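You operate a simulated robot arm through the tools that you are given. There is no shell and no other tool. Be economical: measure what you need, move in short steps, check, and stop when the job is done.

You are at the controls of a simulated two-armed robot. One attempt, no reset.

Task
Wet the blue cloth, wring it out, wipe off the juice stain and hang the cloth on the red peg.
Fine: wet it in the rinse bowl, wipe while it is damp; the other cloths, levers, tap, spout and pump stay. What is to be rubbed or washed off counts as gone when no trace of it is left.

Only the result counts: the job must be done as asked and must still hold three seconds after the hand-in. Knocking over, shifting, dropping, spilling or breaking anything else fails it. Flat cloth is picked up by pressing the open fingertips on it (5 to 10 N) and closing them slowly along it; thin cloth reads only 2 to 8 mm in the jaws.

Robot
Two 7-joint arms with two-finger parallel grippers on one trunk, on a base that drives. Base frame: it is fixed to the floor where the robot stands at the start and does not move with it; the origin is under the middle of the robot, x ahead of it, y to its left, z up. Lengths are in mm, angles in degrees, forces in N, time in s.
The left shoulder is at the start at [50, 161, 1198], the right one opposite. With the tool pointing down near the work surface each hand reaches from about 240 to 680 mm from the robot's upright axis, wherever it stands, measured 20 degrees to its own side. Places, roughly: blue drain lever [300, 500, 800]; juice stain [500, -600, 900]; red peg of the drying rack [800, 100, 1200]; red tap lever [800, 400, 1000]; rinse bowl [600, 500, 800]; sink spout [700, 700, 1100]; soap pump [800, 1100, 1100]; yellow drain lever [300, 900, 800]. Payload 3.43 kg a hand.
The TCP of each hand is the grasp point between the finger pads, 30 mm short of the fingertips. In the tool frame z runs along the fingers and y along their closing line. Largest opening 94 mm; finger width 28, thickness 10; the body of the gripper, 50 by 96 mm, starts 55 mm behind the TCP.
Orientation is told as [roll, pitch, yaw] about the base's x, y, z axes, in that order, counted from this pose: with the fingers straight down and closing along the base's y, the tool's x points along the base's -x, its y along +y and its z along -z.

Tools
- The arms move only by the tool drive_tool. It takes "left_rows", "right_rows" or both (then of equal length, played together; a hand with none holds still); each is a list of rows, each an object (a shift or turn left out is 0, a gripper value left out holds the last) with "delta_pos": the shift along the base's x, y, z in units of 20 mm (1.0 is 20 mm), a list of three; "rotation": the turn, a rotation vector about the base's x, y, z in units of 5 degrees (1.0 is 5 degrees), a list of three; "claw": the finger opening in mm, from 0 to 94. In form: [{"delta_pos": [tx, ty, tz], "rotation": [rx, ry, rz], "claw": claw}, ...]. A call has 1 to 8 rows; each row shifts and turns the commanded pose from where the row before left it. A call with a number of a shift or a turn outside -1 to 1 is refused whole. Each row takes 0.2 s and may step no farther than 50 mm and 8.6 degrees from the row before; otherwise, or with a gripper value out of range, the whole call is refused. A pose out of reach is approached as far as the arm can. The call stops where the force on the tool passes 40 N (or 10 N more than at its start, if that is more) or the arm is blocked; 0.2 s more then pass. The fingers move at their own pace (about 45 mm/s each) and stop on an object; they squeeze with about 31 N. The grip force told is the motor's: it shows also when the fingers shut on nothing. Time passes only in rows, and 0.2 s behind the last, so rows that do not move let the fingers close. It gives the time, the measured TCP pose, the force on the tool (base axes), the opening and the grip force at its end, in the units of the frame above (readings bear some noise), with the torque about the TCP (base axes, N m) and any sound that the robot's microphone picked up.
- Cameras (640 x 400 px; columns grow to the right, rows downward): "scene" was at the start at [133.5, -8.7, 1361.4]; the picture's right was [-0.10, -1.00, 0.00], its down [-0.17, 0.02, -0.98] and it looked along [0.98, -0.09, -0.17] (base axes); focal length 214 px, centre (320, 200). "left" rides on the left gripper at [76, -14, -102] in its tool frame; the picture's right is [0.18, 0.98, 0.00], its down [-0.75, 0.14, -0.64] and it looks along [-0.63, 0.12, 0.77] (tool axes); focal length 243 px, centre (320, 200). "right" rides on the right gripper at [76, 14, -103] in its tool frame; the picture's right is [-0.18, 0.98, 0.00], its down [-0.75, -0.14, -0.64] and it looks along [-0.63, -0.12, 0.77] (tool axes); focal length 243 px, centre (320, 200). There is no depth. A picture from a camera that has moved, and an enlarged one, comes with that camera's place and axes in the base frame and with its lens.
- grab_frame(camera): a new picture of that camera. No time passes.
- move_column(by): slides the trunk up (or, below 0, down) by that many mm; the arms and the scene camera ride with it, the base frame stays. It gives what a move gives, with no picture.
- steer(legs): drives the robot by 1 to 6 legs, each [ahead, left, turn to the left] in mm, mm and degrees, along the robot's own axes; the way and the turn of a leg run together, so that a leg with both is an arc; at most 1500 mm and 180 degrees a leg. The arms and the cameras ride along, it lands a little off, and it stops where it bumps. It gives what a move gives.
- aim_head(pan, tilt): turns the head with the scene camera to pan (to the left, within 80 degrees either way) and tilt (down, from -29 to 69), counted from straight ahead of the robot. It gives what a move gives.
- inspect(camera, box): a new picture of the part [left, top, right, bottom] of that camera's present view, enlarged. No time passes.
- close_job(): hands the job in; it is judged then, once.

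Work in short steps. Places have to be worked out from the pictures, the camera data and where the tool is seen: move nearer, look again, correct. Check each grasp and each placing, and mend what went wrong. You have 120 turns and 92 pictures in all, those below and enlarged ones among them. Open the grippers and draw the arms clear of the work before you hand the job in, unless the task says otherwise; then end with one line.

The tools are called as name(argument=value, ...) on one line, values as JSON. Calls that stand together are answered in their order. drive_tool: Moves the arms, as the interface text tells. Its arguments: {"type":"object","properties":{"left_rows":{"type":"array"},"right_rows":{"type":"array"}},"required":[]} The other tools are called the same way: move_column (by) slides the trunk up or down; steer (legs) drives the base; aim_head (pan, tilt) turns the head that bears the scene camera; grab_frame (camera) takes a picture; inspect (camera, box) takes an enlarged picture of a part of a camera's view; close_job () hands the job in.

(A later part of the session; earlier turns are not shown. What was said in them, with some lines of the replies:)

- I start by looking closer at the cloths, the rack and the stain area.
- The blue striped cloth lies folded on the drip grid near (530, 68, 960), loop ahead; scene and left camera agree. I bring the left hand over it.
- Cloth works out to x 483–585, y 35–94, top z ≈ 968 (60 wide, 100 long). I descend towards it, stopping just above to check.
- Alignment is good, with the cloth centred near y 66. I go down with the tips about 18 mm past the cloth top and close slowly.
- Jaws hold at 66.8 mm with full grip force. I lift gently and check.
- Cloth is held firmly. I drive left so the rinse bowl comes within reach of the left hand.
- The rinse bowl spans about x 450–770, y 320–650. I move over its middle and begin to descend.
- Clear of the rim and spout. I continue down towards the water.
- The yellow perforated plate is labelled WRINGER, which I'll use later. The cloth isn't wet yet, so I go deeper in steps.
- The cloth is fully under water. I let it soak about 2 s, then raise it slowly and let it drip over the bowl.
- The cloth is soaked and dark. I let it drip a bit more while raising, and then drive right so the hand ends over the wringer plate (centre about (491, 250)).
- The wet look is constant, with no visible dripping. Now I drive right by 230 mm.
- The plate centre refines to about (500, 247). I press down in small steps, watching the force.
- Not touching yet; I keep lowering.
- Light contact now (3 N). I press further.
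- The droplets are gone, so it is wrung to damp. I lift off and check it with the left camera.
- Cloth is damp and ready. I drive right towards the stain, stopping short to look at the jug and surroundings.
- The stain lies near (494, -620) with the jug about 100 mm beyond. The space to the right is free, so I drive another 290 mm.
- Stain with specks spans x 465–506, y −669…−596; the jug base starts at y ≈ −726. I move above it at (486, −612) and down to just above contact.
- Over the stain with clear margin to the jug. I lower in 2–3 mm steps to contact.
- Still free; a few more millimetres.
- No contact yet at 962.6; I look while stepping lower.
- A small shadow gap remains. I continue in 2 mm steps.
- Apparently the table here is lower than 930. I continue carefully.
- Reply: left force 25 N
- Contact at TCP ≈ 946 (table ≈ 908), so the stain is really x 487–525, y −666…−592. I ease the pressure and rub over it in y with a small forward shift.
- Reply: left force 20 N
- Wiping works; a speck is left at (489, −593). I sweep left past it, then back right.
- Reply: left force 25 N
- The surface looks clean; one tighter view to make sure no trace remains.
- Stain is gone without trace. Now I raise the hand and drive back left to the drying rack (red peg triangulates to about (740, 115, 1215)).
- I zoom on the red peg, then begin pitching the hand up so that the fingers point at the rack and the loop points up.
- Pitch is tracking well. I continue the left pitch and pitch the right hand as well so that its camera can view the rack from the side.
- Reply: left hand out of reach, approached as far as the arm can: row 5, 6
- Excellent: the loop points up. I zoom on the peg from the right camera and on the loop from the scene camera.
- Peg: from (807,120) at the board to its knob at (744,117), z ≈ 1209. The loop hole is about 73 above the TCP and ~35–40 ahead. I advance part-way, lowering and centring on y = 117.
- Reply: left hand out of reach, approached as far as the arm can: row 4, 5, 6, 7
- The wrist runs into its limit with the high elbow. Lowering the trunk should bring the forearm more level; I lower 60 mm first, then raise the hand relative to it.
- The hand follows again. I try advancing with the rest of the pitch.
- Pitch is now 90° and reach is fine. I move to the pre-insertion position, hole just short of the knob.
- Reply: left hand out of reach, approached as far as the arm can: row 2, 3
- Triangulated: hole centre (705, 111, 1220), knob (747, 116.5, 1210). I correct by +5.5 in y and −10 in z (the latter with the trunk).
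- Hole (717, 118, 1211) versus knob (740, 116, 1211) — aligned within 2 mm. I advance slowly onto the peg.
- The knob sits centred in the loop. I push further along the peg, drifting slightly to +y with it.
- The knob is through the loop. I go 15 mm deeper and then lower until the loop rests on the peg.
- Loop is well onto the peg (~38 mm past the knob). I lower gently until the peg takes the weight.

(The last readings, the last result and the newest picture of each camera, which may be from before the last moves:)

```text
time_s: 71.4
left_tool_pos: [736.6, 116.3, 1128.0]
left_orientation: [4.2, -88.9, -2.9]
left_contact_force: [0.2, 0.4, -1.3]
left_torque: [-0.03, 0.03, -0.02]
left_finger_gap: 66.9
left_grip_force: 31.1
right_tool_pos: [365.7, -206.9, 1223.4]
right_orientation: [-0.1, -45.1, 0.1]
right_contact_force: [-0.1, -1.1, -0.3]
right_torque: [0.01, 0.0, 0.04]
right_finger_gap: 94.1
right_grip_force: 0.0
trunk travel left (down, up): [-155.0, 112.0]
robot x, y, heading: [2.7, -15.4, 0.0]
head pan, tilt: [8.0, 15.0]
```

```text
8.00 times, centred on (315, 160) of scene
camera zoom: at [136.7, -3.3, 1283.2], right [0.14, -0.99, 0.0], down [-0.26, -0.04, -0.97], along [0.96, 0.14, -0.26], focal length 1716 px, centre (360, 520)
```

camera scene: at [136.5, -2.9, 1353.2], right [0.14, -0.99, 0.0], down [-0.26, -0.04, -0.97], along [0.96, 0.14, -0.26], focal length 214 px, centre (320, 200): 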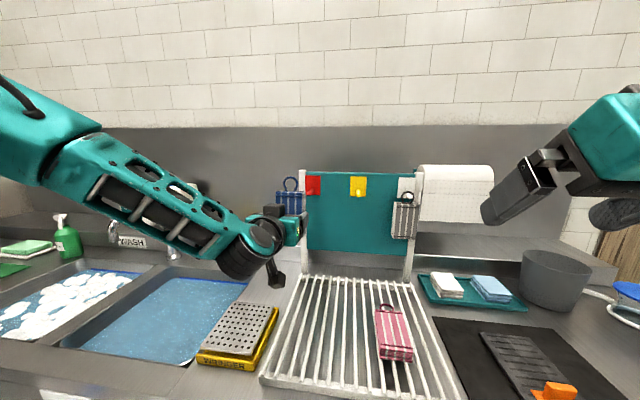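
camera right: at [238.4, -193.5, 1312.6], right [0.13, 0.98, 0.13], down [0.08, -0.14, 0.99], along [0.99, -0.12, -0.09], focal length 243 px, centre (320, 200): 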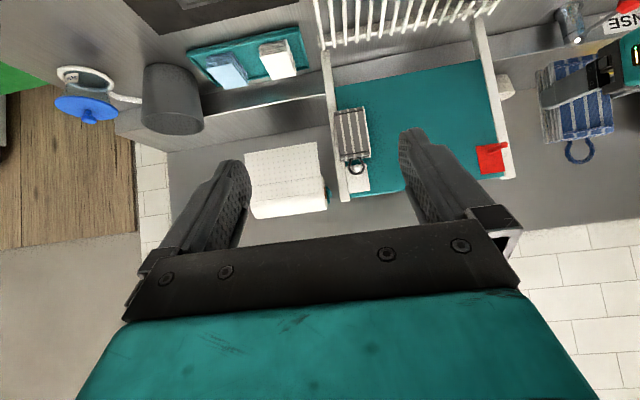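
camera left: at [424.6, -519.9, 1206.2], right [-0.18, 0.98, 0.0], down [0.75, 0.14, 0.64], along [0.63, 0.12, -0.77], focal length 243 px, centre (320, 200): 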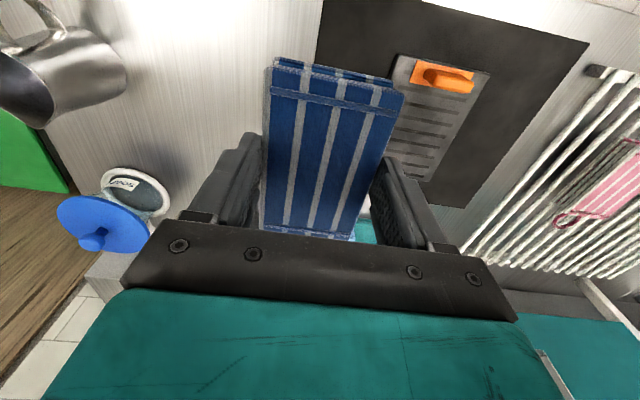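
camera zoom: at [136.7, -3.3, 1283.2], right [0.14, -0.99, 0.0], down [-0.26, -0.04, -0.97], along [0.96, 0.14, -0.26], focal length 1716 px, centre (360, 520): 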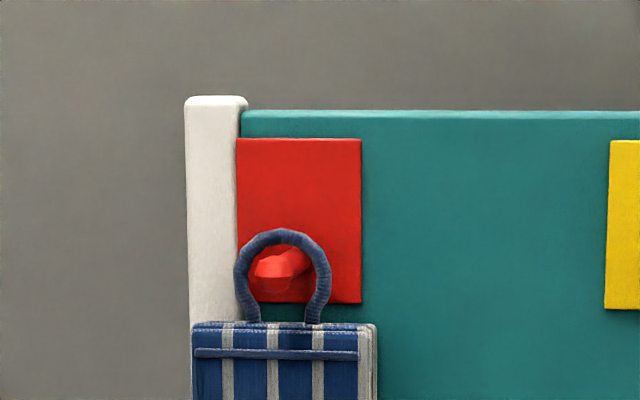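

Only a few millimetres of gap remain; I lower the trunk 3 mm and then open the jaws slowly.

move_column(by=-3)

drive_tool(left_rows=[{"claw": 70}, {"claw": 74}, {"claw": 80}, {"claw": 86}, {}, {}])

inspect(camera="right", box=[450, 80, 590, 200])

inspect(camera="scene", box=[270, 135, 360, 205])

```text
time_s: 72.0
left_tool_pos: [737.7, 116.2, 1126.3]
left_orientation: [5.8, -89.1, -4.5]
left_contact_force: [2.0, -0.3, 4.0]
left_torque: [0.06, 0.02, -0.03]
left_finger_gap: 67.0
left_grip_force: 30.9
right_tool_pos: [365.7, -207.0, 1220.9]
right_orientation: [-0.1, -45.0, 0.1]
right_contact_force: [-0.8, 0.1, 0.7]
right_torque: [0.03, -0.01, 0.02]
right_finger_gap: 94.1
right_grip_force: 0.2
trunk travel left (down, up): [-152.0, 115.0]
robot x, y, heading: [4.4, -16.5, 0.3]
head pan, tilt: [8.0, 15.0]
```

```text
time_s: 73.4
left_tool_pos: [737.9, 115.9, 1125.3]
left_orientation: [3.8, -89.1, -2.5]
left_contact_force: [0.1, -0.5, 0.0]
left_torque: [0.0, 0.0, -0.03]
left_finger_gap: 86.1
left_grip_force: 0.1
right_tool_pos: [365.3, -208.0, 1219.5]
right_orientation: [-0.1, -45.0, 0.1]
right_contact_force: [-0.9, -0.1, -0.4]
right_torque: [-0.02, 0.0, -0.01]
right_finger_gap: 93.9
right_grip_force: 0.0
trunk travel left (down, up): [-152.0, 115.0]
robot x, y, heading: [0.5, -13.9, 0.3]
head pan, tilt: [8.0, 15.0]
```

```text
3.33 times, centred on (520, 140) of right
camera zoom: at [238.5, -193.9, 1239.5], right [0.13, 0.98, 0.13], down [0.08, -0.14, 0.99], along [0.99, -0.12, -0.09], focal length 809 px, centre (-347, 400)
```

zoom: 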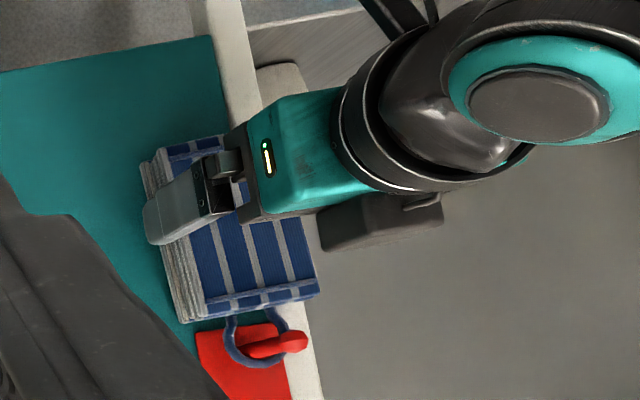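

```text
5.71 times, centred on (315, 170) of scene
camera zoom: at [136.6, -3.3, 1280.2], right [0.14, -0.99, 0.0], down [-0.26, -0.04, -0.97], along [0.96, 0.14, -0.26], focal length 1226 px, centre (349, 371)
```

zoom: 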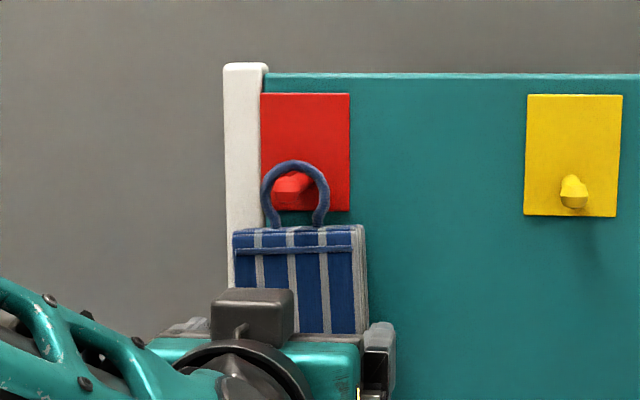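

The cloth hangs on its loop. I open fully and withdraw straight back, gently.

drive_tool(left_rows=[{"claw": 94}, {}, {"delta_pos": [-0.4, 0, 0]}, {"delta_pos": [-0.4, 0, 0]}, {"delta_pos": [-0.4, 0, 0]}, {"delta_pos": [-0.4, 0, 0]}])

inspect(camera="scene", box=[270, 135, 360, 205])

```text
time_s: 74.8
left_tool_pos: [704.5, 117.0, 1125.3]
left_orientation: [4.6, -88.7, -3.0]
left_contact_force: [0.0, 0.2, 0.6]
left_torque: [0.0, -0.01, 0.0]
left_finger_gap: 93.8
left_grip_force: 0.1
right_tool_pos: [365.7, -206.5, 1220.9]
right_orientation: [0.0, -45.1, 0.1]
right_contact_force: [-0.4, -0.2, 0.7]
right_torque: [0.01, 0.0, 0.02]
right_finger_gap: 93.9
right_grip_force: 0.1
trunk travel left (down, up): [-152.0, 115.0]
robot x, y, heading: [6.4, -16.1, 0.5]
head pan, tilt: [8.0, 15.0]
```

```text
5.71 times, centred on (315, 170) of scene
camera zoom: at [136.5, -3.3, 1280.2], right [0.14, -0.99, 0.0], down [-0.26, -0.04, -0.97], along [0.96, 0.14, -0.26], focal length 1226 px, centre (349, 371)
```

zoom: 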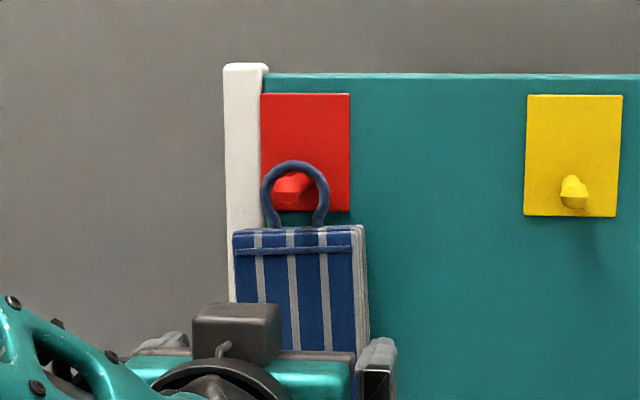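

Cloth stays put. I withdraw further, clear of the work.

drive_tool(left_rows=[{"delta_pos": [-0.8, 0, 0]}, {"delta_pos": [-0.8, 0, 0]}, {"delta_pos": [-0.8, 0, 0]}, {"delta_pos": [-0.8, 0, 0]}, {"delta_pos": [-0.8, 0.2, 0.2]}, {"delta_pos": [-0.8, 0.4, 0.3]}, {"delta_pos": [-0.5, 0.5, 0.3]}, {}])

drive_tool(left_rows=[{"delta_pos": [0, 0.5, 1], "rotation": [0, 1, 0]}, {"delta_pos": [0, 0.5, 1], "rotation": [0, 1, 0]}, {"delta_pos": [0, 0.5, 1], "rotation": [0, 1, 0]}, {"delta_pos": [0, 0.5, 1], "rotation": [0, 1, 0]}, {"rotation": [0, 1, 0]}, {"rotation": [0, 1, 0]}])

inspect(camera="scene", box=[260, 130, 380, 230])

grab_frame(camera="scene")

inspect(camera="right", box=[450, 80, 590, 200])

```text
time_s: 76.6
left_tool_pos: [600.1, 134.6, 1144.2]
left_orientation: [3.4, -88.9, -1.9]
left_contact_force: [0.2, -0.2, -0.7]
left_torque: [-0.01, 0.01, -0.02]
left_finger_gap: 94.1
left_grip_force: 0.1
left hand out of reach, approached as far as the arm can: row 7
right_tool_pos: [365.1, -207.7, 1220.9]
right_orientation: [-0.1, -45.1, 0.2]
right_contact_force: [-0.9, -0.4, -0.7]
right_torque: [-0.02, 0.01, -0.03]
right_finger_gap: 93.9
right_grip_force: 0.0
trunk travel left (down, up): [-152.0, 115.0]
robot x, y, heading: [3.4, -14.7, 0.3]
head pan, tilt: [8.0, 15.0]
```

```text
time_s: 78.0
left_tool_pos: [598.3, 174.8, 1224.0]
left_orientation: [1.4, -59.0, -0.1]
left_contact_force: [0.0, 0.2, -0.6]
left_torque: [0.01, -0.01, 0.0]
left_finger_gap: 93.8
left_grip_force: 0.0
right_tool_pos: [366.4, -207.4, 1220.2]
right_orientation: [-0.1, -45.1, 0.2]
right_contact_force: [0.3, -0.6, 0.0]
right_torque: [0.01, -0.01, 0.02]
right_finger_gap: 94.1
right_grip_force: 0.1
trunk travel left (down, up): [-152.0, 115.0]
robot x, y, heading: [3.5, -16.3, 0.2]
head pan, tilt: [8.0, 15.0]
```

```text
4.00 times, centred on (320, 180) of scene
camera zoom: at [136.7, -3.2, 1280.2], right [0.14, -0.99, 0.0], down [-0.26, -0.04, -0.97], along [0.96, 0.14, -0.26], focal length 858 px, centre (320, 280)
```

zoom: 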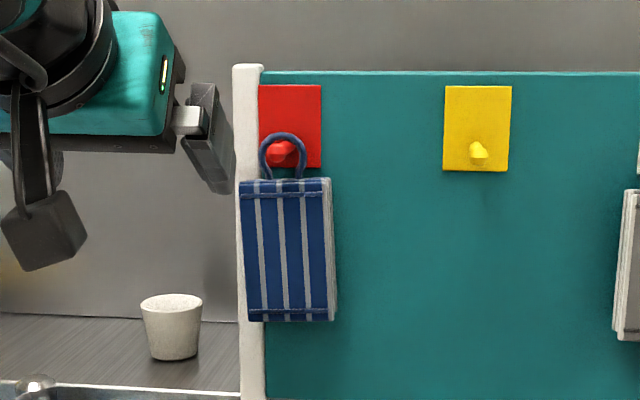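

```text
25 pictures are left
camera scene: at [136.7, -3.2, 1280.2], right [0.14, -0.99, 0.0], down [-0.26, -0.04, -0.97], along [0.96, 0.14, -0.26], focal length 214 px, centre (320, 200)
```

scene: 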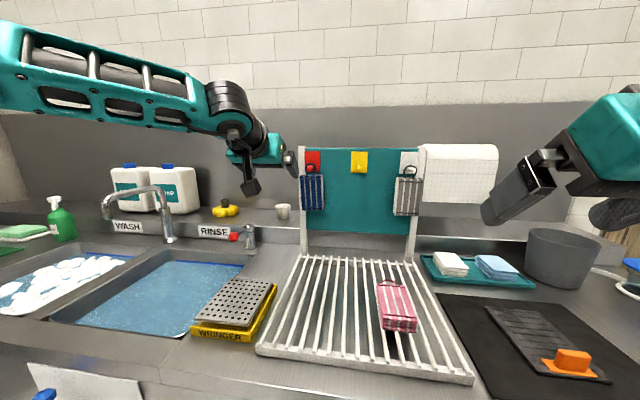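

```text
3.33 times, centred on (520, 140) of right
camera zoom: at [238.6, -193.8, 1239.5], right [0.13, 0.98, 0.13], down [0.08, -0.14, 0.99], along [0.99, -0.12, -0.09], focal length 809 px, centre (-347, 400)
```

zoom: 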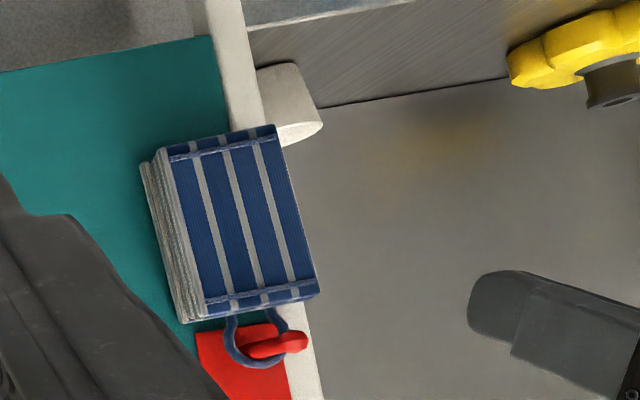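

The cloth hangs securely on the red peg and everything else is in place. I draw the left hand a bit farther away before handing in.

drive_tool(left_rows=[{"delta_pos": [-0.9, 0.2, 0.3]}, {"delta_pos": [-0.9, 0.2, 0.3]}, {"delta_pos": [-0.9, 0.2, 0.3]}, {"delta_pos": [-0.9, 0.2, 0.3]}, {"delta_pos": [-0.9, 0.2, 0.3]}, {}])

inspect(camera="scene", box=[260, 130, 380, 230])

```text
time_s: 79.4
left_tool_pos: [507.3, 195.1, 1253.2]
left_orientation: [1.4, -59.0, -0.1]
left_contact_force: [-0.4, -0.1, -0.7]
left_torque: [0.01, 0.01, -0.01]
left_finger_gap: 94.0
left_grip_force: 0.1
right_tool_pos: [365.8, -206.5, 1219.6]
right_orientation: [-0.1, -45.1, 0.2]
right_contact_force: [-0.1, 1.1, -1.0]
right_torque: [0.0, 0.0, 0.02]
right_finger_gap: 93.7
right_grip_force: 0.1
trunk travel left (down, up): [-152.0, 115.0]
robot x, y, heading: [3.9, -16.6, 0.2]
head pan, tilt: [8.0, 15.0]
```

```text
4.00 times, centred on (320, 180) of scene
camera zoom: at [136.7, -3.4, 1280.2], right [0.14, -0.99, 0.0], down [-0.26, -0.04, -0.97], along [0.96, 0.14, -0.26], focal length 858 px, centre (320, 280)
```

zoom: 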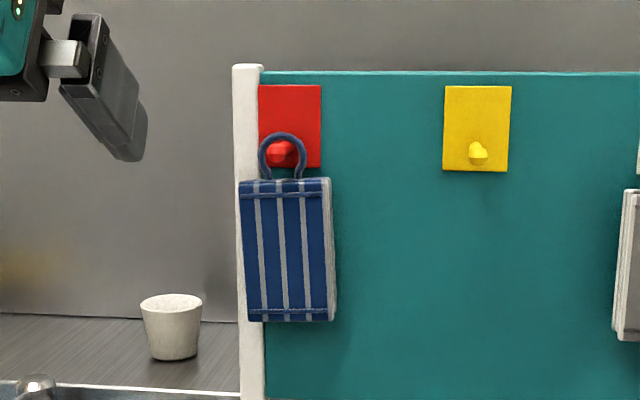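

The cloth is stable and both hands are clear and open; I hand in.

close_job()

```text
The job is handed in.
```

The blue cloth was wetted in the rinse bowl and wrung on the wringer. I then wiped the juice stain off with it, leaving no visible trace, and hung it on the red peg, where it was hanging still when I handed in.
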